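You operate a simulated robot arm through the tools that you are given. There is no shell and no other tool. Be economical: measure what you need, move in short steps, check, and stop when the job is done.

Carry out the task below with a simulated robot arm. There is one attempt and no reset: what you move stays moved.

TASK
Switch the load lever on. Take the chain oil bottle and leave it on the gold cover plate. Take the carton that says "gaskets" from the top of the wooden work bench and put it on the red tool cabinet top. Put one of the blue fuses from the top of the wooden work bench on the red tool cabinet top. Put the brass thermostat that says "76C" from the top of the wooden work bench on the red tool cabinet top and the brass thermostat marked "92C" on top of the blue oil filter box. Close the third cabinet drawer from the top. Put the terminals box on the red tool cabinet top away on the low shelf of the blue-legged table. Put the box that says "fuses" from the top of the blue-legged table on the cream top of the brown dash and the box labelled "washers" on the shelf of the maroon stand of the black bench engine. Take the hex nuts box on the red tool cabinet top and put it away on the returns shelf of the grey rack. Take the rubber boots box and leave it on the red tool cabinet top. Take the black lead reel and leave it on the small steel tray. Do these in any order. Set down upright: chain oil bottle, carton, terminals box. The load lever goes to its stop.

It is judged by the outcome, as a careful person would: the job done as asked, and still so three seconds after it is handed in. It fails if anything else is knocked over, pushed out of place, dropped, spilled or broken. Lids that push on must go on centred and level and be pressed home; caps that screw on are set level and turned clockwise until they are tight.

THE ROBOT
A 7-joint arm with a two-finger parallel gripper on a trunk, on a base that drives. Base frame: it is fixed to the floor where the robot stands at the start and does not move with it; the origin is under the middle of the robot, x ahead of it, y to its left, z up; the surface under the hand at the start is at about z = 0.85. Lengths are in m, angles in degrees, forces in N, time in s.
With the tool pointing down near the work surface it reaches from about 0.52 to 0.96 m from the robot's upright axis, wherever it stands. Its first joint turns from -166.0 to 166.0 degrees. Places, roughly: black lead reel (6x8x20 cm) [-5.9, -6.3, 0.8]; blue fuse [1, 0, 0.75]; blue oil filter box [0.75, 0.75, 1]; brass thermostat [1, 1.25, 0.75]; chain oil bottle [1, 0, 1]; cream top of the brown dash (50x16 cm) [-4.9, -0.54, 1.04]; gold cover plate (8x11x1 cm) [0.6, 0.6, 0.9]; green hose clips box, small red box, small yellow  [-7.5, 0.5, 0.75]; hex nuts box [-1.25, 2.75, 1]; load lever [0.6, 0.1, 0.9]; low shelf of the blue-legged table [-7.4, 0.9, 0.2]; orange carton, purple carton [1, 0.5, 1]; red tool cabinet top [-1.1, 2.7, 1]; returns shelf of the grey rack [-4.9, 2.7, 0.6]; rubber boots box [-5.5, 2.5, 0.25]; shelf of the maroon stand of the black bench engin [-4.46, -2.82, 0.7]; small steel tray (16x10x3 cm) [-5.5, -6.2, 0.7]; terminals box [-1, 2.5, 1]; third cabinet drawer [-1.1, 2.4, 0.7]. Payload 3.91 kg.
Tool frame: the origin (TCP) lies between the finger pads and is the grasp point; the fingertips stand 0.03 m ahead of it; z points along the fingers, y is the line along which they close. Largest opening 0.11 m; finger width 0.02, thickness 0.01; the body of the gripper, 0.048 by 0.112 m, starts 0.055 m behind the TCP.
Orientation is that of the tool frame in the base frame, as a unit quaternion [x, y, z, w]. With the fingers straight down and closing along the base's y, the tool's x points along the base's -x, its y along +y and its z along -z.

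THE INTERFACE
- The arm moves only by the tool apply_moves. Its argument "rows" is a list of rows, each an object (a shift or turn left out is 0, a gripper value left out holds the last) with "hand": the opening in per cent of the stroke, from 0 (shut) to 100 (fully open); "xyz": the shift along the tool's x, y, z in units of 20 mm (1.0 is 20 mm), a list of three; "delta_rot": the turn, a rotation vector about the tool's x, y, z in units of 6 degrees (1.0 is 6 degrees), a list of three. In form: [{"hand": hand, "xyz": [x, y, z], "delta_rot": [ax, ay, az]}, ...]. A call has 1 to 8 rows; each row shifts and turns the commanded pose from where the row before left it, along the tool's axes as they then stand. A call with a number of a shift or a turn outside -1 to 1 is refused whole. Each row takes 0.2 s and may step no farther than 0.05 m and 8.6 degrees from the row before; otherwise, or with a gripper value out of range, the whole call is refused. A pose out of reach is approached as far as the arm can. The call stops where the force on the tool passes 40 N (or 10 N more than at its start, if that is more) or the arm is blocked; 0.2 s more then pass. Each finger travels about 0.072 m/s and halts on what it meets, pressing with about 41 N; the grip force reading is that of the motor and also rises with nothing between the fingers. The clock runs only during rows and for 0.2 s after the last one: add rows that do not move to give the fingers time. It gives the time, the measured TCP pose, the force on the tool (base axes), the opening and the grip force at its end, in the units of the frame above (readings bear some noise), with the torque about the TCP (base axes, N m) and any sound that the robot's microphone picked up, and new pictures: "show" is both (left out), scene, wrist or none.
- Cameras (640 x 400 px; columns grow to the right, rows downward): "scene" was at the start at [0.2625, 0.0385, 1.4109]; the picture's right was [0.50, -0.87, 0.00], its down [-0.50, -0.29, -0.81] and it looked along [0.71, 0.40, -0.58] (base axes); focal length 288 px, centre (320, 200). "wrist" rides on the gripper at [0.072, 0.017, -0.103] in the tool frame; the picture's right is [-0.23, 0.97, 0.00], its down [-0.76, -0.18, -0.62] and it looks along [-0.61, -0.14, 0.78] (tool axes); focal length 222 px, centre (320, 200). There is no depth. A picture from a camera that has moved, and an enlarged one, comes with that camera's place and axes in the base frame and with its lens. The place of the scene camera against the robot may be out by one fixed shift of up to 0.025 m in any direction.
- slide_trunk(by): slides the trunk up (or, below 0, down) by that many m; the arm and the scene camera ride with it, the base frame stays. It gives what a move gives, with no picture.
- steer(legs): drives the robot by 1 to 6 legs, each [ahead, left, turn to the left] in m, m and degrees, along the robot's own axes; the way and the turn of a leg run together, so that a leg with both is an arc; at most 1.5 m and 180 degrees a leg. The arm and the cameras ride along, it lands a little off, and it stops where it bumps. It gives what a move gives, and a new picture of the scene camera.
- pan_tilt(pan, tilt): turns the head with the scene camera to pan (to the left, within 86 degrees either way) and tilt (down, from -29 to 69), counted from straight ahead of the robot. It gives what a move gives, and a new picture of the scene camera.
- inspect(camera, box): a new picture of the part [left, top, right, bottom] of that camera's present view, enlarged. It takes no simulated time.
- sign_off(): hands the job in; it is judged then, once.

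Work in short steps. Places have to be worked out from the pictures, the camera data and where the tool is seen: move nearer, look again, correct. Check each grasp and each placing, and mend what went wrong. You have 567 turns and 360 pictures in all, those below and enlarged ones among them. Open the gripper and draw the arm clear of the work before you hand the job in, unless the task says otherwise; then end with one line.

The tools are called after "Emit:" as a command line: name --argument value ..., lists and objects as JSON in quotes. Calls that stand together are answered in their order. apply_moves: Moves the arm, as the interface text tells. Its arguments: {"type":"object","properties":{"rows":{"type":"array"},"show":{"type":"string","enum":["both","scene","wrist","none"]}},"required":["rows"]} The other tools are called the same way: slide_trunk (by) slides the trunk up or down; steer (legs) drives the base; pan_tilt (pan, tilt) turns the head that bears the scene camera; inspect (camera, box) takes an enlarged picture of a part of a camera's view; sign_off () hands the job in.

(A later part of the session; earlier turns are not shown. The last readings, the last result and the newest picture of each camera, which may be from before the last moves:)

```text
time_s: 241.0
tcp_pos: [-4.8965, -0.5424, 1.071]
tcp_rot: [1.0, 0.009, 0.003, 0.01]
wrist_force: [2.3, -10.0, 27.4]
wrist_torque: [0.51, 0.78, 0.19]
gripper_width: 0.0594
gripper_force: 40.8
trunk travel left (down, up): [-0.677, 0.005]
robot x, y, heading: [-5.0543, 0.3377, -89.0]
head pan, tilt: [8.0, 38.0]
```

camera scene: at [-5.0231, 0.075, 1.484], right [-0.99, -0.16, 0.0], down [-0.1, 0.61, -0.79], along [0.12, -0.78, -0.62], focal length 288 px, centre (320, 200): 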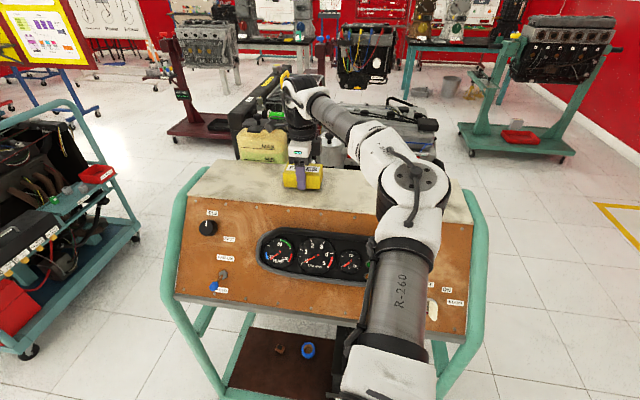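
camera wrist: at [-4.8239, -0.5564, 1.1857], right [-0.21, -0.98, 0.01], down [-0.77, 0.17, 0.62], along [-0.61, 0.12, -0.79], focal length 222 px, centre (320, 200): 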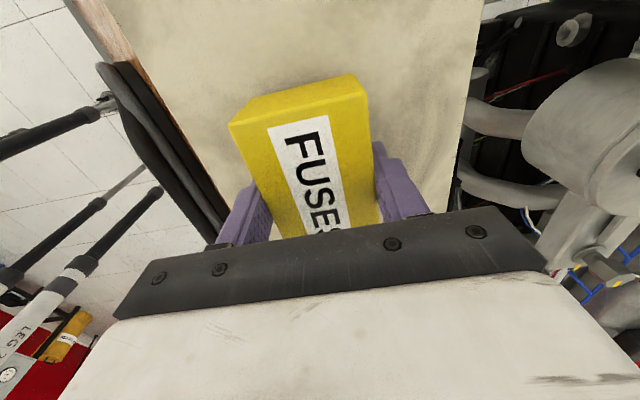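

Contact. Release the fuses box and rise.

Emit:
apply_moves --rows '[{"xyz": [0, 0, -0.15]}, {"hand": 90}, {"hand": 90}, {"hand": 90, "xyz": [0, 0, -0.5]}, {"xyz": [0, 0, -1]}, {"xyz": [0, 0, -1]}, {"xyz": [0, 0, -1]}, {"xyz": [0, 0, -1]}]' --show "both"

```text
time_s: 242.8
tcp_pos: [-4.8965, -0.5399, 1.1591]
tcp_rot: [1.0, 0.009, 0.003, 0.007]
wrist_force: [0.1, 0.3, 0.2]
wrist_torque: [0.01, 0.0, 0.01]
gripper_width: 0.099
gripper_force: 0.1
trunk travel left (down, up): [-0.677, 0.005]
robot x, y, heading: [-5.0562, 0.3336, -89.0]
head pan, tilt: [8.0, 38.0]
camera scene: at [-5.023, 0.0754, 1.4841], right [-0.99, -0.16, 0.0], down [-0.1, 0.61, -0.79], along [0.12, -0.78, -0.62], focal length 288 px, centre (320, 200)
camera wrist: at [-4.8227, -0.5545, 1.2645], right [-0.21, -0.98, 0.01], down [-0.77, 0.17, 0.62], along [-0.61, 0.12, -0.79], focal length 222 px, centre (320, 200)
```

scene: 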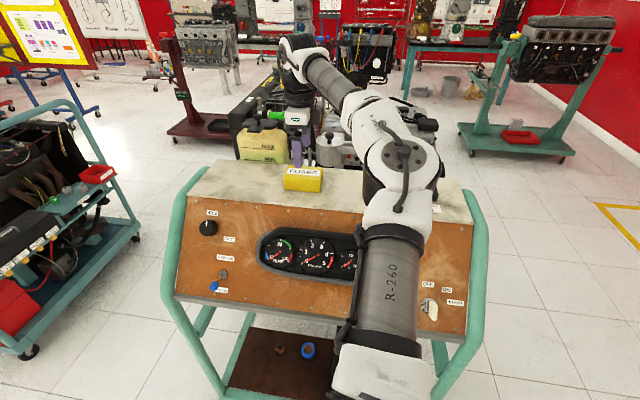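
wrist: 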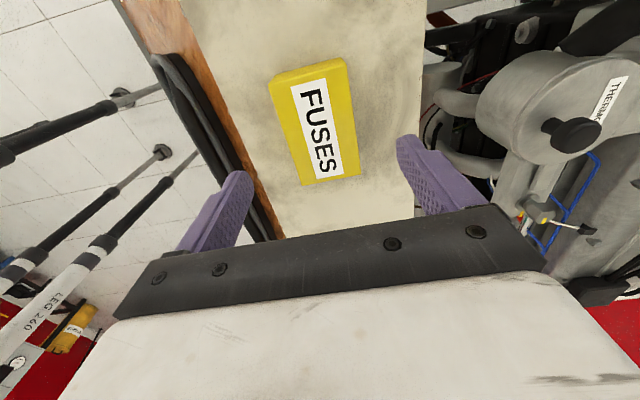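

Fuses box is on the dash. I retract the arm, then return to the table for the washers box.

Emit:
apply_moves --rows '[{"xyz": [0, -0.9, -1]}, {"xyz": [0, -0.9, -1]}, {"xyz": [0, -0.9, -0.5]}, {"xyz": [0, -0.9, 0]}, {"xyz": [0, -0.9, 0]}, {"xyz": [0, -0.9, 0]}]' --show "none"

Emit:
steer --legs '[[-0.35, 0, 0], [0, 0, -91], [1.4, 0, 0]]'

```text
time_s: 244.2
tcp_pos: [-4.8981, -0.4315, 1.2098]
tcp_rot: [1.0, 0.009, 0.001, 0.007]
wrist_force: [0.2, 0.4, 0.3]
wrist_torque: [0.0, -0.06, 0.0]
gripper_width: 0.0989
gripper_force: 0.0
trunk travel left (down, up): [-0.677, 0.005]
robot x, y, heading: [-5.0523, 0.3335, -88.8]
head pan, tilt: [8.0, 38.0]
```

```text
time_s: 256.9
tcp_pos: [-7.1896, 0.5097, 1.2082]
tcp_rot: [0.715, -0.699, -0.004, 0.007]
wrist_force: [0.2, -0.1, -0.5]
wrist_torque: [0.01, -0.01, 0.04]
gripper_width: 0.0993
gripper_force: 0.1
trunk travel left (down, up): [-0.677, 0.005]
robot x, y, heading: [-6.427, 0.67, -178.5]
head pan, tilt: [8.0, 38.0]
camera scene: at [-6.6619, 0.6494, 1.484], right [-0.16, 0.99, 0.0], down [0.61, 0.1, -0.79], along [-0.78, -0.13, -0.62], focal length 288 px, centre (320, 200)
```

scene: 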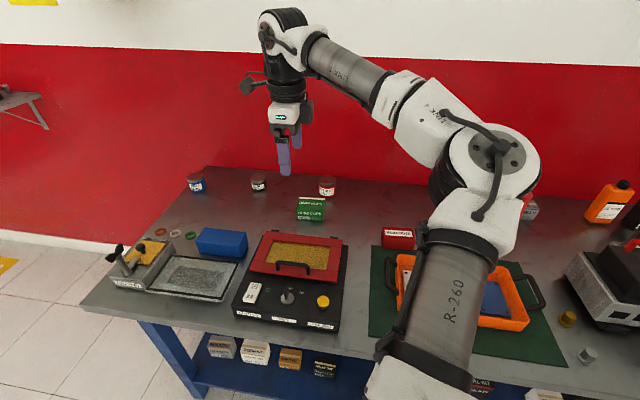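

Emit:
steer --legs '[[0.08, 0.12, -1.5]]'

Emit:
apply_moves --rows '[{"xyz": [-1, 0, 0]}, {"xyz": [-1, 0, 0]}, {"xyz": [-1, 0, 0]}, {"xyz": [-1, 0, 0]}, {"xyz": [-1, 0, 0]}, {"xyz": [-1, 0, 0]}, {"xyz": [-1, 0, 0]}, {"xyz": [-1, 0, 0]}]' --show "none"

Emit:
apply_moves --rows '[{"xyz": [-1, 0, 0.5]}, {"xyz": [-1, 0, 0.5]}, {"xyz": [-1, 0, 0.5]}, {"xyz": [-1, 0, 0.5]}, {"xyz": [-1, 0, 0.5]}]' --show "both"

```text
time_s: 258.5
tcp_pos: [-7.2709, 0.4088, 1.2078]
tcp_rot: [-0.706, 0.708, 0.004, -0.007]
wrist_force: [-0.3, 0.0, -0.3]
wrist_torque: [0.05, 0.01, 0.01]
gripper_width: 0.0991
gripper_force: 0.1
trunk travel left (down, up): [-0.677, 0.005]
robot x, y, heading: [-6.5032, 0.5467, 180.1]
head pan, tilt: [8.0, 38.0]
camera scene: at [-6.74, 0.5336, 1.484], right [-0.14, 0.99, 0.0], down [0.61, 0.09, -0.79], along [-0.78, -0.11, -0.62], focal length 288 px, centre (320, 200)
```

scene: 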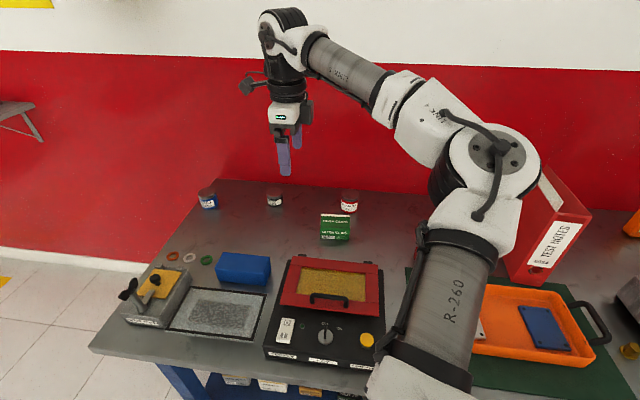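

```text
time_s: 260.3
tcp_pos: [-7.2716, 0.5701, 1.2084]
tcp_rot: [-0.706, 0.709, 0.003, -0.007]
wrist_force: [0.5, 0.0, 0.3]
wrist_torque: [0.0, 0.01, 0.02]
gripper_width: 0.0991
gripper_force: 0.1
trunk travel left (down, up): [-0.677, 0.005]
robot x, y, heading: [-6.5021, 0.5514, 180.0]
head pan, tilt: [8.0, 38.0]
```

```text
time_s: 261.5
tcp_pos: [-7.2706, 0.669, 1.1581]
tcp_rot: [-0.706, 0.708, 0.004, -0.006]
wrist_force: [0.6, 0.2, 0.7]
wrist_torque: [-0.02, 0.03, 0.0]
gripper_width: 0.0989
gripper_force: 0.1
trunk travel left (down, up): [-0.677, 0.005]
robot x, y, heading: [-6.5029, 0.5493, 180.1]
head pan, tilt: [8.0, 38.0]
camera scene: at [-6.7397, 0.5345, 1.4841], right [-0.14, 0.99, 0.0], down [0.61, 0.08, -0.79], along [-0.78, -0.11, -0.62], focal length 288 px, centre (320, 200)
camera wrist: at [-7.2858, 0.5971, 1.2616], right [-0.97, 0.23, 0.01], down [0.19, 0.76, 0.62], along [0.13, 0.6, -0.79], focal length 222 px, centre (320, 200)
```

scene: 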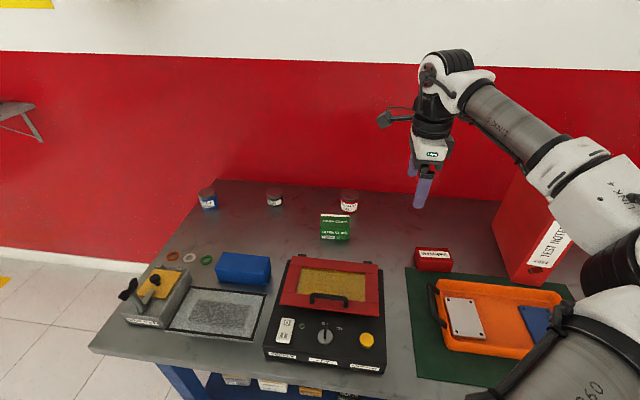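
wrist: 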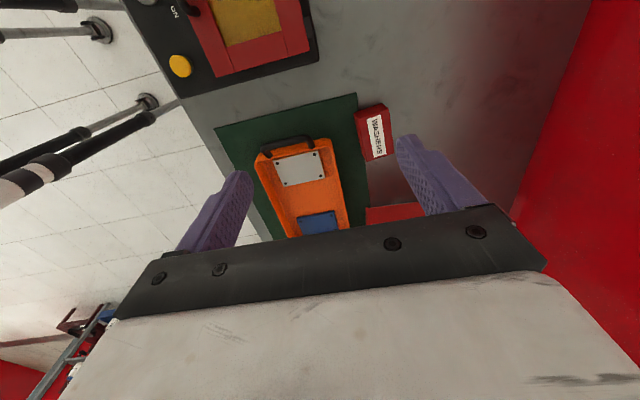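

Washers box at ≈ (−7.357, 0.778), turned ~6°. I set a narrower opening (tray close by) and move above.

Emit:
apply_moves --rows '[{"hand": 76, "xyz": [-0.9, 0.75, 0], "delta_rot": [0, 0, -0.55]}, {"xyz": [-0.9, 0.75, 0.5], "delta_rot": [0, 0, -0.55]}, {"xyz": [-0.9, 0.65, 1]}, {"xyz": [-0.9, 0.6, 1]}, {"xyz": [-0.9, 0.6, 1]}, {"xyz": [-0.9, 0.6, 1]}, {"xyz": [0, 0, 1]}, {"xyz": [0, 0, 1]}]' --show "wrist"

```text
time_s: 263.3
tcp_pos: [-7.3606, 0.7677, 1.0286]
tcp_rot: [0.746, -0.666, -0.004, 0.006]
wrist_force: [-0.4, 1.0, -0.8]
wrist_torque: [-0.01, 0.0, 0.03]
gripper_width: 0.0838
gripper_force: 0.1
trunk travel left (down, up): [-0.677, 0.005]
robot x, y, heading: [-6.5034, 0.5519, 180.0]
head pan, tilt: [8.0, 38.0]
camera wrist: at [-7.3672, 0.6946, 1.1329], right [-0.99, 0.12, 0.01], down [0.1, 0.78, 0.62], along [0.06, 0.62, -0.79], focal length 222 px, centre (320, 200)
```

wrist: 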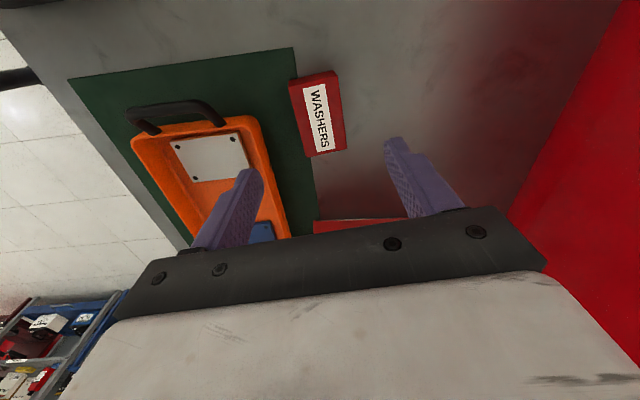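

Emit:
apply_moves --rows '[{"xyz": [-0.35, 0, 1]}, {"xyz": [-0.35, 0, 1]}, {"xyz": [0, 0, 1]}, {"xyz": [0, 0, 1]}, {"xyz": [0, 0, 1]}, {"xyz": [0, 0, 1]}]' --show "both"

```text
time_s: 264.7
tcp_pos: [-7.3619, 0.7817, 0.9079]
tcp_rot: [0.745, -0.667, -0.003, 0.006]
wrist_force: [0.7, -0.4, 0.9]
wrist_torque: [0.01, -0.05, -0.03]
gripper_width: 0.0837
gripper_force: 0.0
trunk travel left (down, up): [-0.677, 0.005]
robot x, y, heading: [-6.5026, 0.5534, 179.8]
head pan, tilt: [8.0, 38.0]
camera scene: at [-6.7399, 0.5342, 1.484], right [-0.14, 0.99, 0.0], down [0.61, 0.08, -0.79], along [-0.78, -0.11, -0.62], focal length 288 px, centre (320, 200)
camera wrist: at [-7.3695, 0.7081, 1.0122], right [-0.99, 0.12, 0.01], down [0.1, 0.78, 0.62], along [0.06, 0.62, -0.79], focal length 222 px, centre (320, 200)
```

scene: 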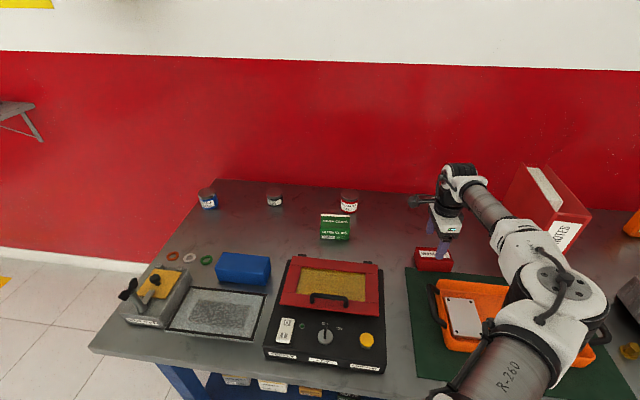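
wrist: 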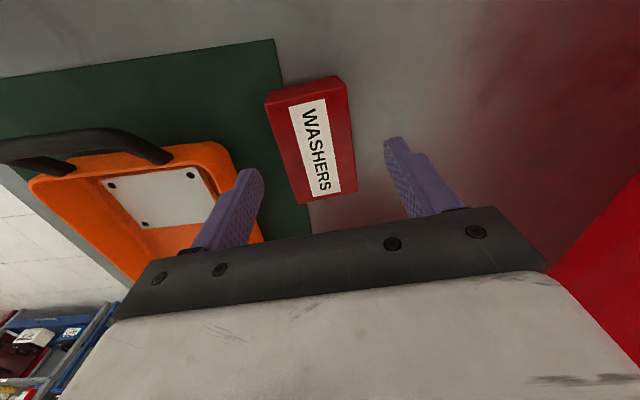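

Clear of the tray; box centred. Descend and grip.

Emit:
apply_moves --rows '[{"xyz": [0, 0, 1]}, {"xyz": [0, 0, 1]}, {"xyz": [0, 0, 1]}, {"xyz": [0, 0, 0.3]}, {"hand": 0}, {"hand": 0}, {"hand": 0}]' --show "wrist"

```text
time_s: 266.3
tcp_pos: [-7.3649, 0.7832, 0.8425]
tcp_rot: [0.746, -0.666, -0.004, 0.006]
wrist_force: [0.1, 0.8, 2.8]
wrist_torque: [0.09, -0.09, 0.05]
gripper_width: 0.0597
gripper_force: 41.2
trunk travel left (down, up): [-0.677, 0.005]
robot x, y, heading: [-6.4993, 0.5495, 179.8]
head pan, tilt: [8.0, 38.0]
camera wrist: at [-7.3713, 0.709, 0.9475], right [-0.99, 0.12, 0.01], down [0.1, 0.78, 0.62], along [0.06, 0.62, -0.79], focal length 222 px, centre (320, 200)
```

wrist: 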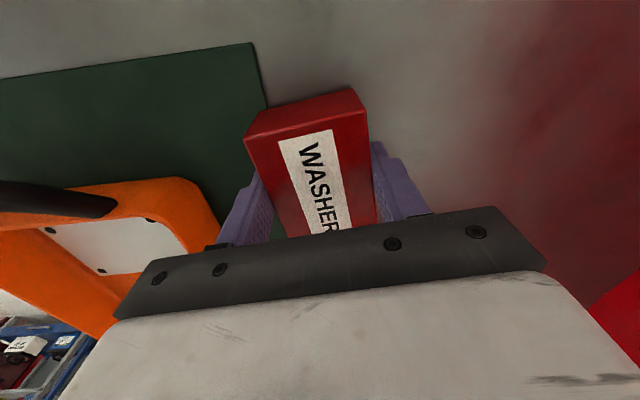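

Washers box gripped. Lift, back out, and turn to face −y to look for the maroon stand.

Emit:
apply_moves --rows '[{"xyz": [0, 0, -1]}, {"xyz": [0, 0, -1]}, {"xyz": [0, 0, -1]}, {"xyz": [0, 0, -1]}, {"xyz": [0, 0, -1]}, {"xyz": [0, 0, -1]}, {"xyz": [0, 0, -1]}, {"xyz": [0, 0, -1]}]' --show "none"

Emit:
apply_moves --rows '[{"xyz": [1, -0.5, -1]}, {"xyz": [1, -0.5, -1]}, {"xyz": [1, -0.5, -1]}, {"xyz": [1, -0.5, -1]}, {"xyz": [1, -0.5, -1]}, {"xyz": [1, -0.5, -1]}, {"xyz": [1, -0.5, -1]}, {"xyz": [1, -0.5, -1]}]' --show "none"

Emit:
steer --legs '[[-0.6, 0, 0], [0, 0, 90]]'

Emit:
pan_tilt --pan 25 --tilt 18

```text
time_s: 268.1
tcp_pos: [-7.3621, 0.7822, 1.0014]
tcp_rot: [0.746, -0.666, -0.004, 0.005]
wrist_force: [-0.2, -0.4, -0.8]
wrist_torque: [0.02, -0.04, 0.01]
gripper_width: 0.0594
gripper_force: 41.1
trunk travel left (down, up): [-0.677, 0.005]
robot x, y, heading: [-6.4991, 0.5498, 179.9]
head pan, tilt: [8.0, 38.0]
```

```text
time_s: 269.9
tcp_pos: [-7.2638, 0.6334, 1.1604]
tcp_rot: [0.746, -0.666, -0.004, 0.006]
wrist_force: [0.3, 0.3, -1.3]
wrist_torque: [-0.03, -0.02, 0.02]
gripper_width: 0.0595
gripper_force: 40.9
trunk travel left (down, up): [-0.677, 0.005]
robot x, y, heading: [-6.5002, 0.5538, 179.9]
head pan, tilt: [8.0, 38.0]
```

```text
time_s: 277.1
tcp_pos: [-5.9901, -0.2109, 1.1595]
tcp_rot: [0.999, 0.053, 0.001, 0.007]
wrist_force: [0.1, -0.2, -1.7]
wrist_torque: [-0.03, -0.03, -0.03]
gripper_width: 0.0595
gripper_force: 41.4
trunk travel left (down, up): [-0.677, 0.005]
robot x, y, heading: [-5.901, 0.5487, -90.4]
head pan, tilt: [8.0, 38.0]
camera scene: at [-5.8765, 0.292, 1.484], right [-0.99, -0.13, 0.0], down [-0.08, 0.61, -0.79], along [0.1, -0.78, -0.62], focal length 288 px, centre (320, 200)
```

scene: 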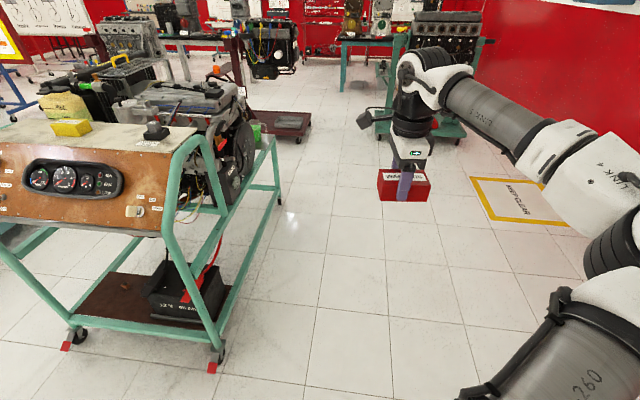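

```text
time_s: 278.0
tcp_pos: [-5.9901, -0.211, 1.1614]
tcp_rot: [0.999, 0.053, 0.001, 0.007]
wrist_force: [0.3, -0.2, -0.6]
wrist_torque: [0.01, 0.0, -0.02]
gripper_width: 0.0595
gripper_force: 40.8
trunk travel left (down, up): [-0.677, 0.005]
robot x, y, heading: [-5.9022, 0.5522, -90.7]
head pan, tilt: [25.0, 18.0]
camera scene: at [-5.8492, 0.2927, 1.5156], right [-0.91, -0.41, 0.0], down [-0.13, 0.28, -0.95], along [0.39, -0.87, -0.31], focal length 288 px, centre (320, 200)
```

scene: 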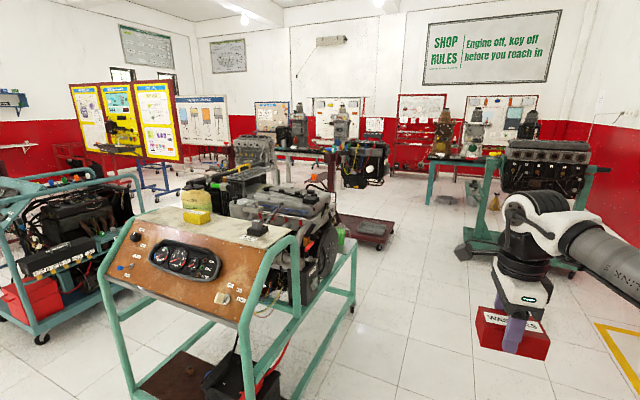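

Emit:
inspect --camera "scene" --box '[280, 130, 430, 260]'

```text
3.08 times, centred on (355, 195) of scene
camera zoom: at [-5.8492, 0.2927, 1.5156], right [-0.91, -0.41, 0.0], down [-0.13, 0.28, -0.95], along [0.39, -0.87, -0.31], focal length 886 px, centre (212, 215)
```

zoom: 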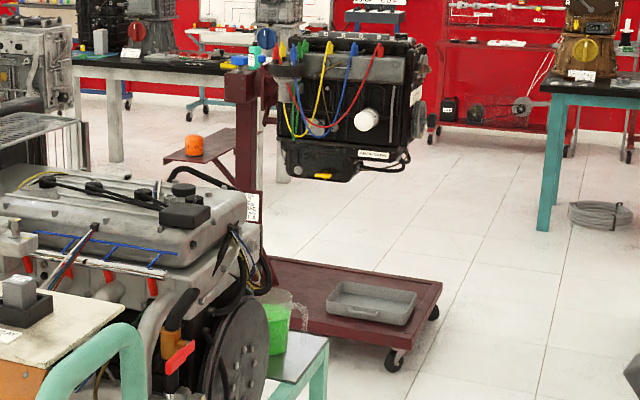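

The maroon stand's shelf (with an orange part on it) is on its +x side near (−4.46, −2.8). I raise the hand, drive down the aisle and turn to face +x for a closer look.

Emit:
apply_moves --rows '[{"xyz": [0, 0, -1]}, {"xyz": [0, 0, -1]}, {"xyz": [0, 0, -1]}, {"xyz": [0, 0, -1]}, {"xyz": [0, 0, -1]}, {"xyz": [0, 0, -1]}]' --show "none"

Emit:
steer --legs '[[1.3, 0, 0], [0.6, 0, 0.5]]'

Emit:
pan_tilt --pan 50 --tilt 30

```text
time_s: 279.4
tcp_pos: [-5.9896, -0.2101, 1.2816]
tcp_rot: [0.999, 0.054, 0.001, 0.007]
wrist_force: [-0.1, -0.4, -1.1]
wrist_torque: [0.01, 0.0, 0.02]
gripper_width: 0.0594
gripper_force: 40.9
trunk travel left (down, up): [-0.677, 0.005]
robot x, y, heading: [-5.903, 0.5541, -90.6]
head pan, tilt: [25.0, 18.0]
```

```text
time_s: 288.8
tcp_pos: [-6.0112, -2.0833, 1.28]
tcp_rot: [0.999, 0.052, 0.002, 0.007]
wrist_force: [-0.1, -0.6, -1.6]
wrist_torque: [0.01, 0.0, 0.01]
gripper_width: 0.0595
gripper_force: 40.6
trunk travel left (down, up): [-0.677, 0.005]
robot x, y, heading: [-5.9222, -1.3204, -90.6]
head pan, tilt: [25.0, 18.0]
camera scene: at [-5.867, -1.5824, 1.5156], right [-0.91, -0.41, 0.0], down [-0.13, 0.28, -0.95], along [0.39, -0.87, -0.31], focal length 288 px, centre (320, 200)
```

scene: 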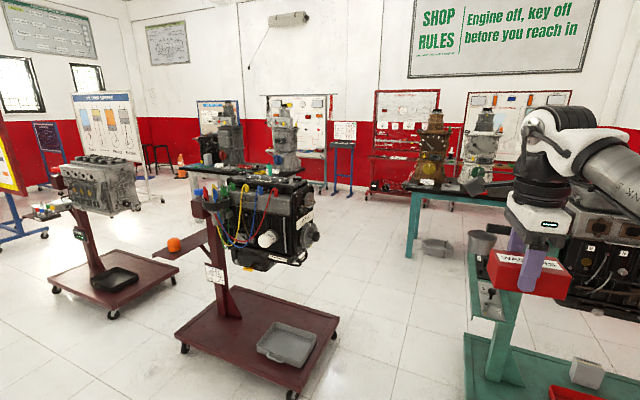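

```text
time_s: 289.7
tcp_pos: [-6.01, -2.0834, 1.2798]
tcp_rot: [0.999, 0.052, 0.002, 0.007]
wrist_force: [-0.5, 0.3, -0.9]
wrist_torque: [-0.02, 0.0, 0.02]
gripper_width: 0.0595
gripper_force: 40.9
trunk travel left (down, up): [-0.677, 0.005]
robot x, y, heading: [-5.9187, -1.3186, -90.2]
head pan, tilt: [50.0, 30.0]
camera scene: at [-5.8369, -1.556, 1.4964], right [-0.65, -0.76, 0.0], down [-0.38, 0.33, -0.87], along [0.66, -0.56, -0.5], focal length 288 px, centre (320, 200)
```

scene: 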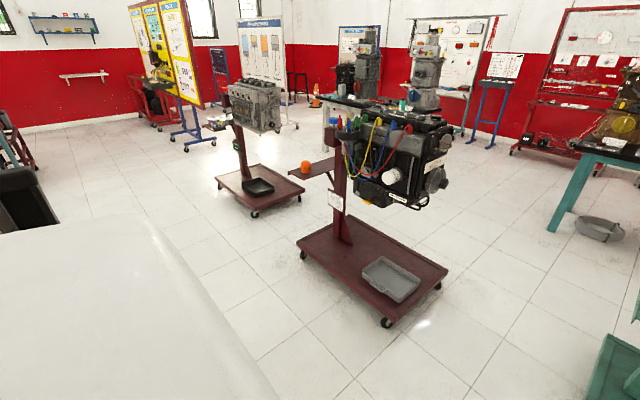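

Shelf spans about x −4.53…−4.3, y −2.87…−2.5. I'd approach from the north, between it and the dash cart; check the cart's rear clearance.

Emit:
pan_tilt --pan 80 --tilt 40

```text
time_s: 290.6
tcp_pos: [-6.0105, -2.0833, 1.2809]
tcp_rot: [0.999, 0.051, 0.001, 0.007]
wrist_force: [-0.2, -0.2, -0.2]
wrist_torque: [0.01, 0.02, -0.01]
gripper_width: 0.0596
gripper_force: 40.8
trunk travel left (down, up): [-0.677, 0.005]
robot x, y, heading: [-5.9207, -1.3193, -90.6]
head pan, tilt: [80.0, 40.0]
camera scene: at [-5.8219, -1.5127, 1.4811], right [-0.19, -0.98, 0.0], down [-0.63, 0.12, -0.77], along [0.75, -0.14, -0.64], focal length 288 px, centre (320, 200)
```

scene: 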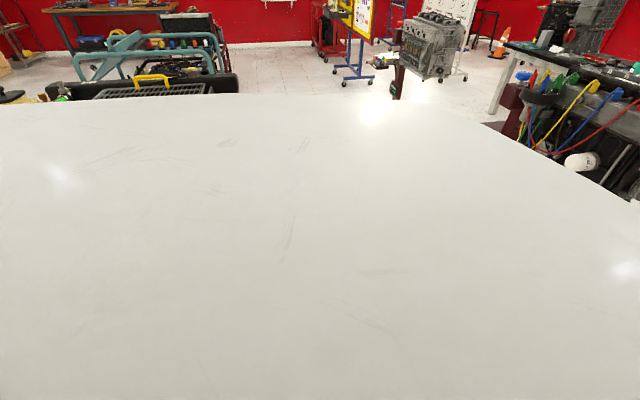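

Emit:
steer --legs '[[0.3, 0, 0], [0, 0, 90]]'

Emit:
pan_tilt --pan 20 --tilt 30

Emit:
pan_tilt --pan -30 --tilt 30

```text
time_s: 296.6
tcp_pos: [-5.165, -1.7277, 1.281]
tcp_rot: [0.677, 0.736, 0.006, 0.004]
wrist_force: [0.2, -0.5, -1.0]
wrist_torque: [0.03, 0.01, 0.02]
gripper_width: 0.0599
gripper_force: 40.8
trunk travel left (down, up): [-0.677, 0.005]
robot x, y, heading: [-5.9191, -1.6227, -1.7]
head pan, tilt: [80.0, 40.0]
camera scene: at [-5.7198, -1.5491, 1.481], right [0.98, -0.21, 0.0], down [-0.13, -0.63, -0.77], along [0.16, 0.75, -0.64], focal length 288 px, centre (320, 200)
```

scene: 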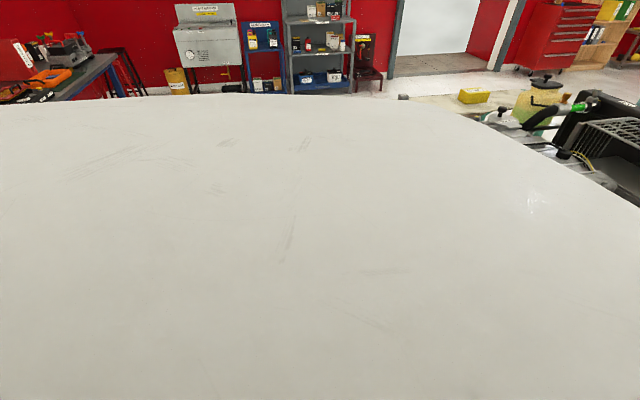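

```text
time_s: 297.9
tcp_pos: [-5.1632, -1.7278, 1.2807]
tcp_rot: [0.677, 0.736, 0.006, 0.004]
wrist_force: [0.7, 0.3, -0.7]
wrist_torque: [0.01, -0.01, -0.01]
gripper_width: 0.0593
gripper_force: 40.8
trunk travel left (down, up): [-0.677, 0.005]
robot x, y, heading: [-5.9195, -1.6227, -1.9]
head pan, tilt: [20.0, 30.0]
camera scene: at [-5.6514, -1.6042, 1.4964], right [0.31, -0.95, 0.0], down [-0.48, -0.16, -0.87], along [0.82, 0.27, -0.5], focal length 288 px, centre (320, 200)
```

scene: 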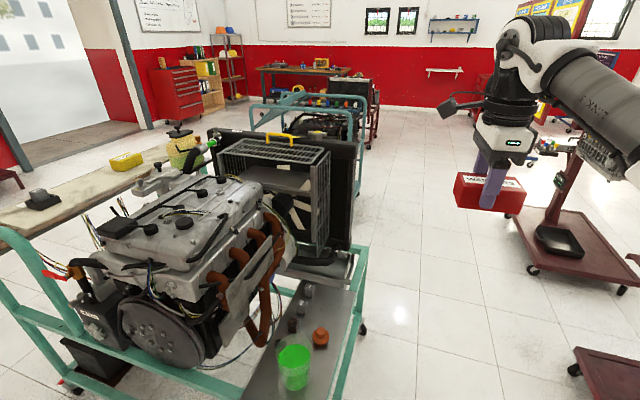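

```text
time_s: 299.1
tcp_pos: [-5.1649, -1.7277, 1.2815]
tcp_rot: [0.677, 0.736, 0.005, 0.004]
wrist_force: [-0.7, 0.4, -1.2]
wrist_torque: [-0.04, -0.04, 0.0]
gripper_width: 0.0594
gripper_force: 40.8
trunk travel left (down, up): [-0.677, 0.005]
robot x, y, heading: [-5.9197, -1.6194, -2.0]
head pan, tilt: [-30.0, 30.0]
camera scene: at [-5.6605, -1.6801, 1.4964], right [-0.53, -0.85, 0.0], down [-0.42, 0.26, -0.87], along [0.74, -0.46, -0.5], focal length 288 px, centre (320, 200)
```

scene: 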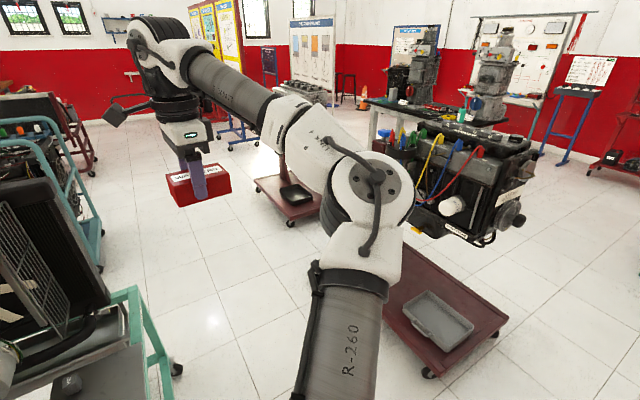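

Gap of ~0.9 m is clear. I strafe into it and drive along, then turn to face the shelf.

Emit:
steer --legs '[[0, -0.42, 2], [1.0, 0, 0], [0.52, 0, 0]]'

Emit:
steer --legs '[[0, 0, -89]]'

Emit:
pan_tilt --pan 0 --tilt 45

```text
time_s: 310.4
tcp_pos: [-3.6385, -2.1353, 1.2811]
tcp_rot: [0.667, 0.745, 0.006, 0.004]
wrist_force: [-0.2, 0.1, -1.3]
wrist_torque: [0.04, 0.03, 0.01]
gripper_width: 0.0595
gripper_force: 42.2
trunk travel left (down, up): [-0.677, 0.005]
robot x, y, heading: [-4.4077, -2.0553, -0.0]
head pan, tilt: [-30.0, 30.0]
camera scene: at [-4.1372, -2.1037, 1.4963], right [-0.5, -0.87, 0.0], down [-0.43, 0.25, -0.87], along [0.75, -0.43, -0.5], focal length 288 px, centre (320, 200)
```

scene: 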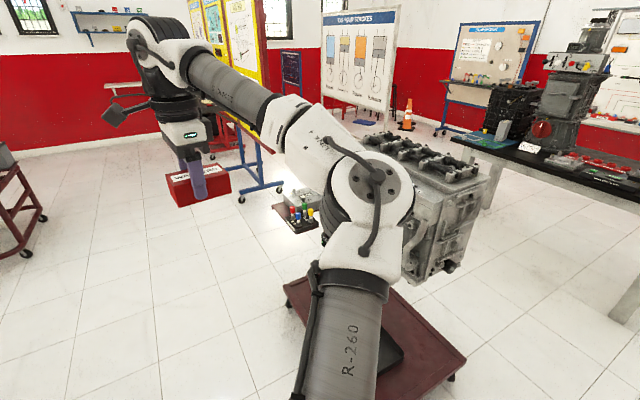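

```text
time_s: 314.7
tcp_pos: [-4.4989, -2.8136, 1.2799]
tcp_rot: [0.999, 0.047, 0.002, 0.007]
wrist_force: [-0.6, -0.2, -1.1]
wrist_torque: [-0.01, 0.01, 0.0]
gripper_width: 0.0593
gripper_force: 40.9
trunk travel left (down, up): [-0.677, 0.005]
robot x, y, heading: [-4.4005, -2.0527, -91.2]
head pan, tilt: [-30.0, 30.0]
camera scene: at [-4.4364, -2.3055, 1.4964], right [-0.86, 0.52, 0.0], down [0.26, 0.43, -0.87], along [-0.45, -0.74, -0.5], focal length 288 px, centre (320, 200)
```

scene: 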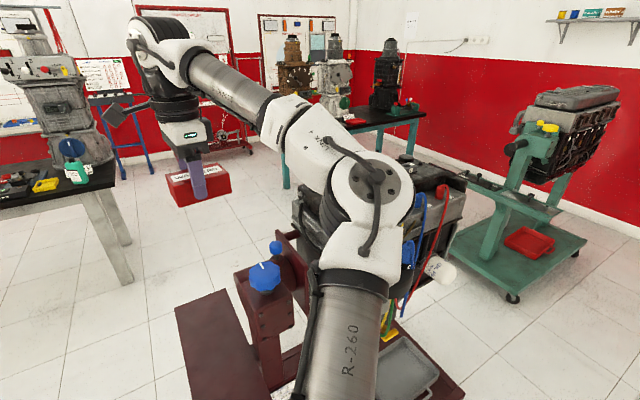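

```text
time_s: 315.7
tcp_pos: [-4.4979, -2.8137, 1.2808]
tcp_rot: [0.999, 0.047, 0.002, 0.007]
wrist_force: [-0.4, -0.1, -0.9]
wrist_torque: [-0.02, -0.03, -0.01]
gripper_width: 0.0594
gripper_force: 40.7
trunk travel left (down, up): [-0.677, 0.005]
robot x, y, heading: [-4.4008, -2.0551, -91.2]
head pan, tilt: [0.0, 45.0]
camera scene: at [-4.3912, -2.3094, 1.4738], right [-1.0, 0.02, 0.0], down [0.01, 0.71, -0.71], along [-0.01, -0.71, -0.71], focal length 288 px, centre (320, 200)
```

scene: 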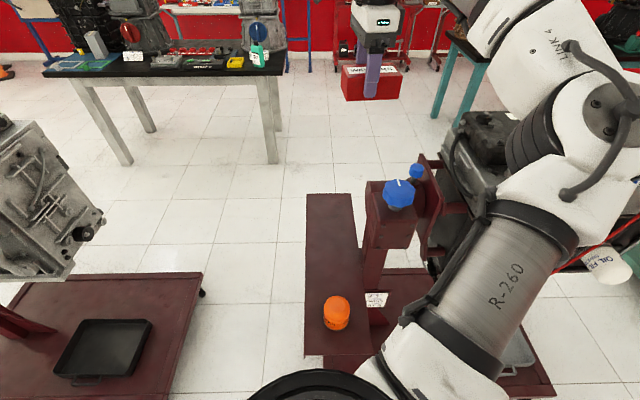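

The shelf: x −4.52…−4.35, y −3.10…−2.53, orange part at y ≈ −2.62, post to the west. I'll set the box at about (−4.42, −2.77). First shift over it.

Emit:
apply_moves --rows '[{"xyz": [0.8, -0.4, 0], "delta_rot": [0, 0, 0.85]}, {"xyz": [0.8, -0.45, 0.5]}, {"xyz": [0.8, -0.45, 1]}, {"xyz": [0.8, -0.45, 1]}, {"xyz": [0.8, -0.4, 1]}, {"xyz": [0, 0, 1]}, {"xyz": [0, 0, 1]}]' --show "both"

```text
time_s: 317.3
tcp_pos: [-4.418, -2.7699, 1.1691]
tcp_rot: [1.0, 0.002, 0.001, 0.007]
wrist_force: [0.2, 0.2, -0.6]
wrist_torque: [0.03, -0.04, -0.02]
gripper_width: 0.0596
gripper_force: 41.1
trunk travel left (down, up): [-0.677, 0.005]
robot x, y, heading: [-4.4031, -2.0572, -91.1]
head pan, tilt: [0.0, 45.0]
camera scene: at [-4.3911, -2.3096, 1.4737], right [-1.0, 0.02, 0.0], down [0.01, 0.71, -0.71], along [-0.01, -0.71, -0.71], focal length 288 px, centre (320, 200)
camera wrist: at [-4.3448, -2.7851, 1.2728], right [-0.22, -0.97, 0.01], down [-0.76, 0.18, 0.62], along [-0.6, 0.13, -0.79], focal length 222 px, centre (320, 200)
```

scene: 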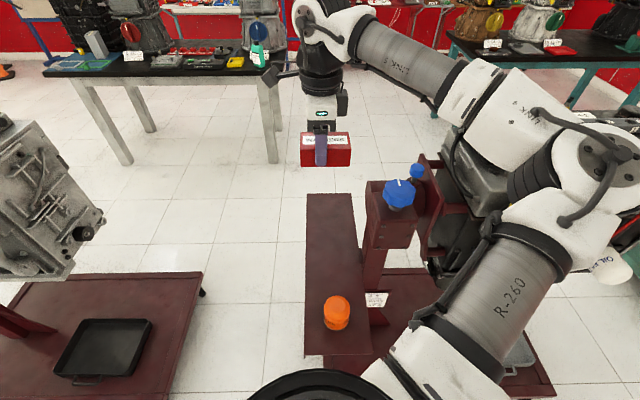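
wrist: 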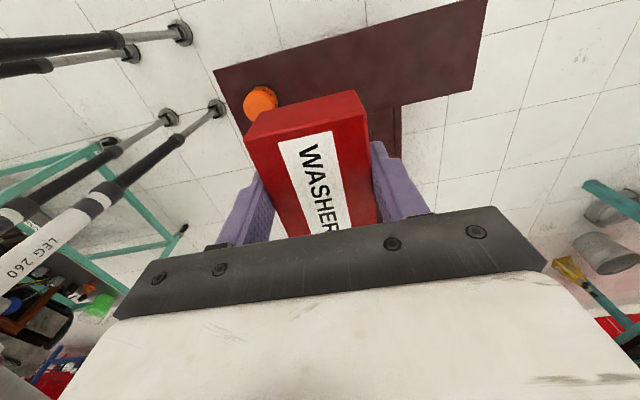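

I shift 1 cm toward the shelf's middle and lower in steps, watching the post.

Emit:
apply_moves --rows '[{"xyz": [-0.5, 0.8, 1]}, {"xyz": [0, 0, 1]}, {"xyz": [0, 0, 1]}, {"xyz": [0, 0, 1]}, {"xyz": [0, 0, 1]}, {"xyz": [0, 0, 1]}, {"xyz": [0, 0, 1]}, {"xyz": [0, 0, 1]}]' --show "both"

```text
time_s: 319.1
tcp_pos: [-4.4275, -2.7895, 1.011]
tcp_rot: [1.0, 0.002, 0.003, 0.008]
wrist_force: [-0.1, 0.3, -0.7]
wrist_torque: [0.01, -0.04, 0.01]
gripper_width: 0.0597
gripper_force: 40.7
trunk travel left (down, up): [-0.677, 0.005]
robot x, y, heading: [-4.4036, -2.0564, -91.2]
head pan, tilt: [0.0, 45.0]
camera scene: at [-4.3911, -2.3096, 1.4737], right [-1.0, 0.02, 0.0], down [0.01, 0.71, -0.71], along [-0.01, -0.71, -0.71], focal length 288 px, centre (320, 200)
camera wrist: at [-4.3546, -2.8041, 1.1153], right [-0.22, -0.97, 0.01], down [-0.76, 0.18, 0.62], along [-0.6, 0.13, -0.79], focal length 222 px, centre (320, 200)
```

scene: 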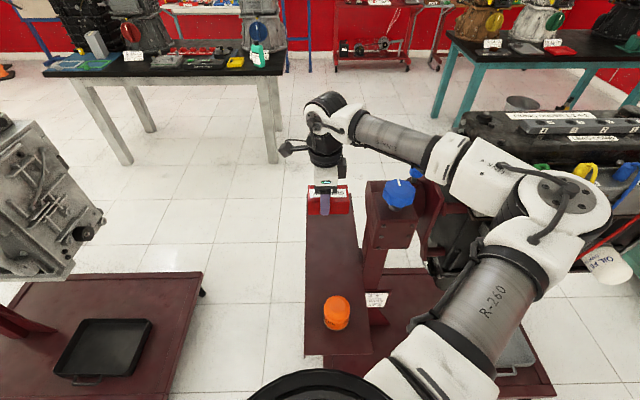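
wrist: 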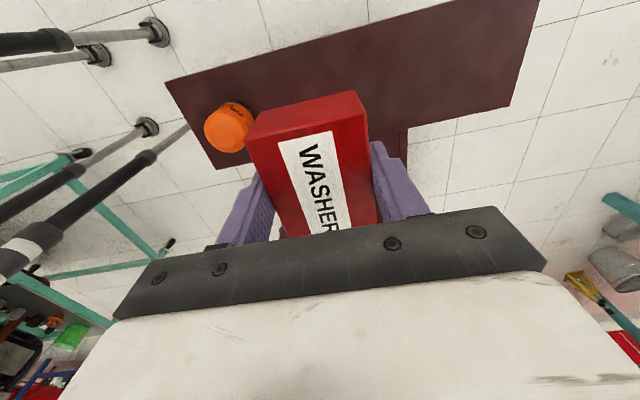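

The elbow would come down close to the engine. I shift the robot 0.25 m east so the elbow stays clear, then bring the hand back over the shelf.

Emit:
steer --legs '[[0, 0.25, 1]]'

Emit:
apply_moves --rows '[{"xyz": [-1, 0, 0]}, {"xyz": [-1, 0, 0]}, {"xyz": [-1, 0, 0]}, {"xyz": [-1, 0, 0]}, {"xyz": [-1, 0, 0]}, {"xyz": [-1, 0, 0]}, {"xyz": [-1, 0, 0]}, {"xyz": [-1, 0, 0]}]' --show "none"

Emit:
apply_moves --rows '[{"xyz": [-1, 0, 0]}, {"xyz": [-1, 0, 0]}, {"xyz": [-1, 0, 0]}, {"xyz": [-0.8, 0, 0]}]' --show "both"

```text
time_s: 321.6
tcp_pos: [-4.1703, -2.7919, 1.0117]
tcp_rot: [1.0, 0.008, 0.002, 0.006]
wrist_force: [0.1, -0.3, -0.5]
wrist_torque: [0.0, 0.01, 0.0]
gripper_width: 0.0594
gripper_force: 41.2
trunk travel left (down, up): [-0.677, 0.005]
robot x, y, heading: [-4.1506, -2.0527, -90.5]
head pan, tilt: [0.0, 45.0]
camera scene: at [-4.1403, -2.313, 1.4738], right [-1.0, 0.01, 0.0], down [0.01, 0.71, -0.71], along [-0.01, -0.71, -0.71], focal length 288 px, centre (320, 200)
```

scene: 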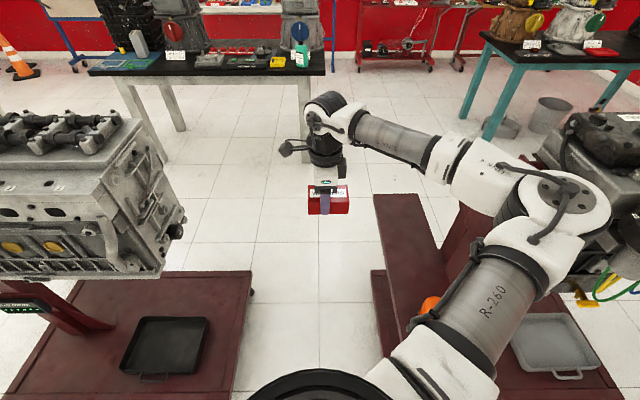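

```text
time_s: 323.4
tcp_pos: [-4.3311, -2.7945, 1.0095]
tcp_rot: [1.0, 0.008, 0.002, 0.007]
wrist_force: [-0.2, -0.1, -0.6]
wrist_torque: [0.0, -0.01, 0.02]
gripper_width: 0.0595
gripper_force: 41.0
trunk travel left (down, up): [-0.677, 0.005]
robot x, y, heading: [-4.1542, -2.0572, -90.4]
head pan, tilt: [0.0, 45.0]
```

```text
time_s: 324.4
tcp_pos: [-4.4076, -2.7957, 1.0099]
tcp_rot: [1.0, 0.008, 0.002, 0.006]
wrist_force: [-0.5, -0.3, -0.9]
wrist_torque: [-0.03, -0.06, 0.0]
gripper_width: 0.0595
gripper_force: 41.2
trunk travel left (down, up): [-0.677, 0.005]
robot x, y, heading: [-4.1553, -2.0541, -90.4]
head pan, tilt: [0.0, 45.0]
camera scene: at [-4.1408, -2.3129, 1.4738], right [-1.0, 0.01, 0.0], down [0.01, 0.71, -0.71], along [-0.01, -0.71, -0.71], focal length 288 px, centre (320, 200)
camera wrist: at [-4.3343, -2.8103, 1.1149], right [-0.21, -0.98, 0.01], down [-0.77, 0.17, 0.62], along [-0.61, 0.12, -0.79], focal length 222 px, centre (320, 200)
```

scene: 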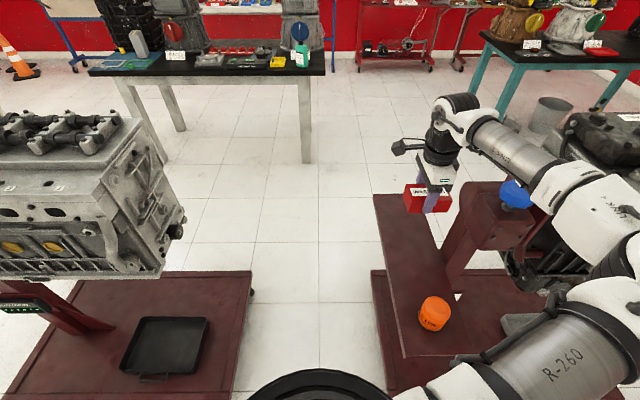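
wrist: 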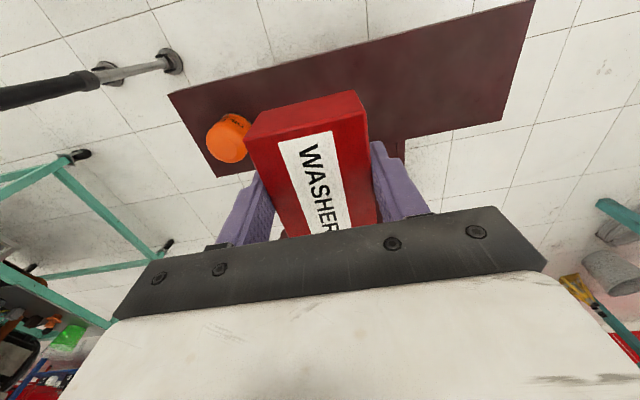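

From here the forearm would cross the post. Standing further east puts the elbow over the clear floor, so I shift another 0.27 m.

Emit:
steer --legs '[[-0.03, 0.27, 0.4]]'

Emit:
apply_moves --rows '[{"xyz": [-1, 0, 0]}, {"xyz": [-1, 0, 0]}, {"xyz": [-1, 0, 0]}, {"xyz": [-1, 0, 0]}, {"xyz": [-1, 0, 0]}, {"xyz": [-1, 0, 0]}, {"xyz": [-1, 0, 0]}, {"xyz": [-1, 0, 0]}]' --show "none"

Emit:
apply_moves --rows '[{"xyz": [-1, 0, 0]}, {"xyz": [-1, 0, 0]}, {"xyz": [-1, 0, 0]}, {"xyz": [-1, 0, 0]}, {"xyz": [-1, 0, 0]}]' --show "both"

```text
time_s: 327.1
tcp_pos: [-4.1358, -2.7678, 1.01]
tcp_rot: [1.0, 0.008, 0.002, 0.006]
wrist_force: [0.6, 0.3, -1.1]
wrist_torque: [-0.02, 0.0, 0.01]
gripper_width: 0.0593
gripper_force: 40.7
trunk travel left (down, up): [-0.677, 0.005]
robot x, y, heading: [-3.8862, -2.0286, -89.8]
head pan, tilt: [0.0, 45.0]
camera scene: at [-3.8688, -2.2849, 1.4738], right [-1.0, 0.01, 0.0], down [0.0, 0.71, -0.71], along [-0.01, -0.71, -0.71], focal length 288 px, centre (320, 200)
```

scene: 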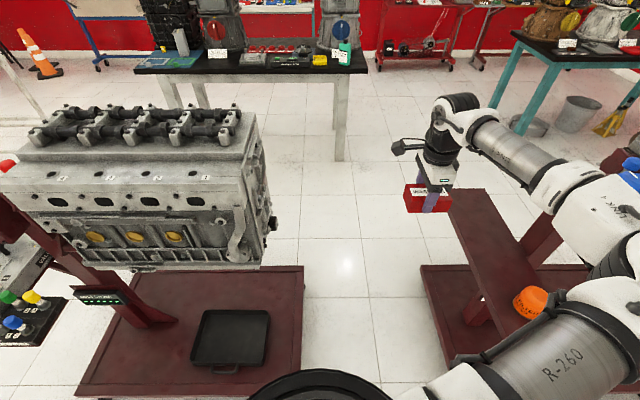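

```text
time_s: 328.9
tcp_pos: [-4.2957, -2.772, 1.0086]
tcp_rot: [1.0, 0.009, 0.002, 0.007]
wrist_force: [-0.5, 0.0, -1.2]
wrist_torque: [0.0, -0.01, 0.01]
gripper_width: 0.0593
gripper_force: 40.8
trunk travel left (down, up): [-0.677, 0.005]
robot x, y, heading: [-3.8829, -2.0307, -90.3]
head pan, tilt: [0.0, 45.0]
```

```text
time_s: 330.1
tcp_pos: [-4.3952, -2.7724, 1.0087]
tcp_rot: [1.0, 0.01, 0.001, 0.007]
wrist_force: [-0.1, 0.2, -1.0]
wrist_torque: [0.0, -0.01, 0.0]
gripper_width: 0.0594
gripper_force: 40.9
trunk travel left (down, up): [-0.677, 0.005]
robot x, y, heading: [-3.8813, -2.0294, -90.3]
head pan, tilt: [0.0, 45.0]
camera scene: at [-3.8691, -2.2853, 1.4737], right [-1.0, 0.01, 0.0], down [0.01, 0.71, -0.71], along [-0.01, -0.71, -0.71], focal length 288 px, centre (320, 200)
camera wrist: at [-4.3218, -2.7871, 1.1139], right [-0.21, -0.98, 0.01], down [-0.77, 0.17, 0.62], along [-0.61, 0.12, -0.79], focal length 222 px, centre (320, 200)
```

scene: 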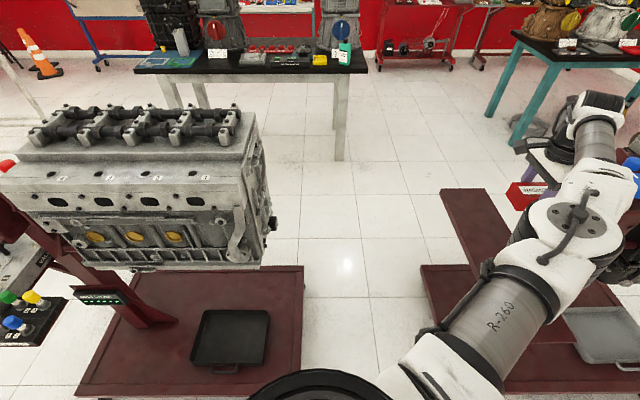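
wrist: 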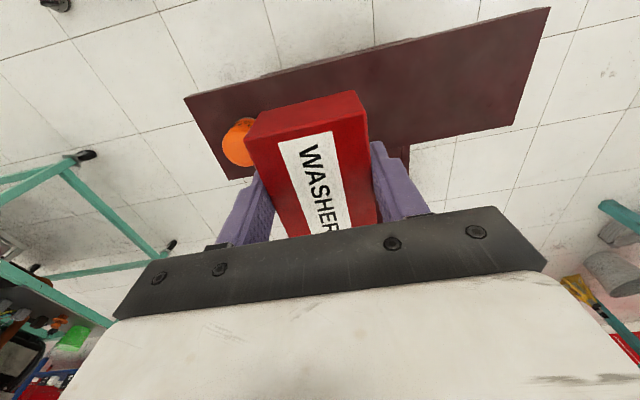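

Now the forearm runs along the shelf, clear of the post. I pan to watch and shift to the target.

Emit:
pan_tilt --pan -38 --tilt 42

Emit:
apply_moves --rows '[{"xyz": [-0.8, 0.6, 0]}, {"xyz": [-0.8, 0.5, 0]}, {"xyz": [0, 0, 1]}, {"xyz": [0, 0, 1]}, {"xyz": [0, 0, 1]}, {"xyz": [0, 0, 1]}]' --show "both"

```text
time_s: 331.2
tcp_pos: [-4.3941, -2.7725, 1.0107]
tcp_rot: [1.0, 0.009, 0.001, 0.007]
wrist_force: [0.3, 0.2, -1.8]
wrist_torque: [0.0, -0.02, 0.0]
gripper_width: 0.0595
gripper_force: 41.0
trunk travel left (down, up): [-0.677, 0.005]
robot x, y, heading: [-3.8824, -2.0278, -90.5]
head pan, tilt: [-38.0, 42.0]
camera scene: at [-3.9205, -2.2691, 1.4781], right [-0.78, 0.62, 0.0], down [0.42, 0.52, -0.74], along [-0.46, -0.58, -0.67], focal length 288 px, centre (320, 200)
```

scene: 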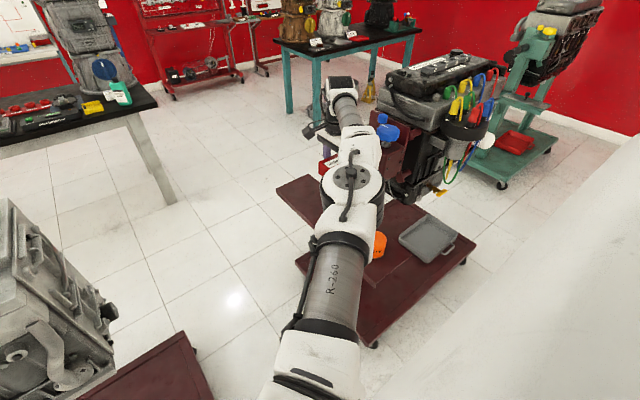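

```text
time_s: 332.6
tcp_pos: [-4.4019, -2.7732, 0.9289]
tcp_rot: [1.0, 0.009, 0.002, 0.008]
wrist_force: [0.3, -0.5, -1.4]
wrist_torque: [0.0, -0.02, -0.02]
gripper_width: 0.0597
gripper_force: 40.9
out of reach, approached as far as the arm can: row 1, 2
trunk travel left (down, up): [-0.677, 0.005]
robot x, y, heading: [-3.8822, -2.0274, -90.2]
head pan, tilt: [-38.0, 42.0]
camera scene: at [-3.9207, -2.2694, 1.478], right [-0.78, 0.62, 0.0], down [0.42, 0.52, -0.74], along [-0.46, -0.58, -0.67], focal length 288 px, centre (320, 200)
camera wrist: at [-4.3283, -2.788, 1.033], right [-0.21, -0.98, 0.01], down [-0.77, 0.17, 0.62], along [-0.61, 0.12, -0.79], focal length 222 px, centre (320, 200)
```

scene: 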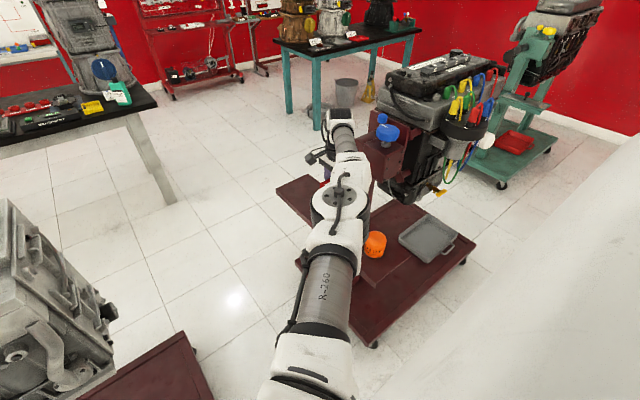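
wrist: 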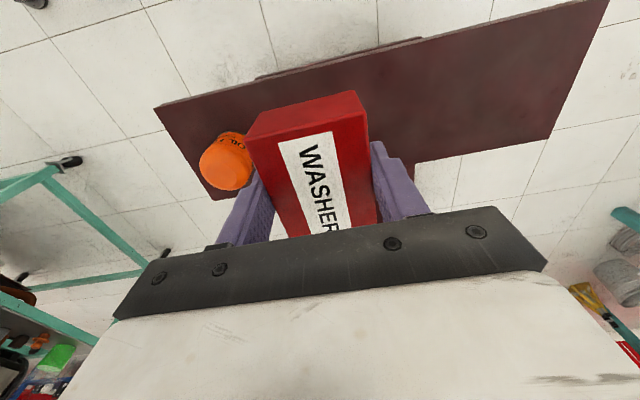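

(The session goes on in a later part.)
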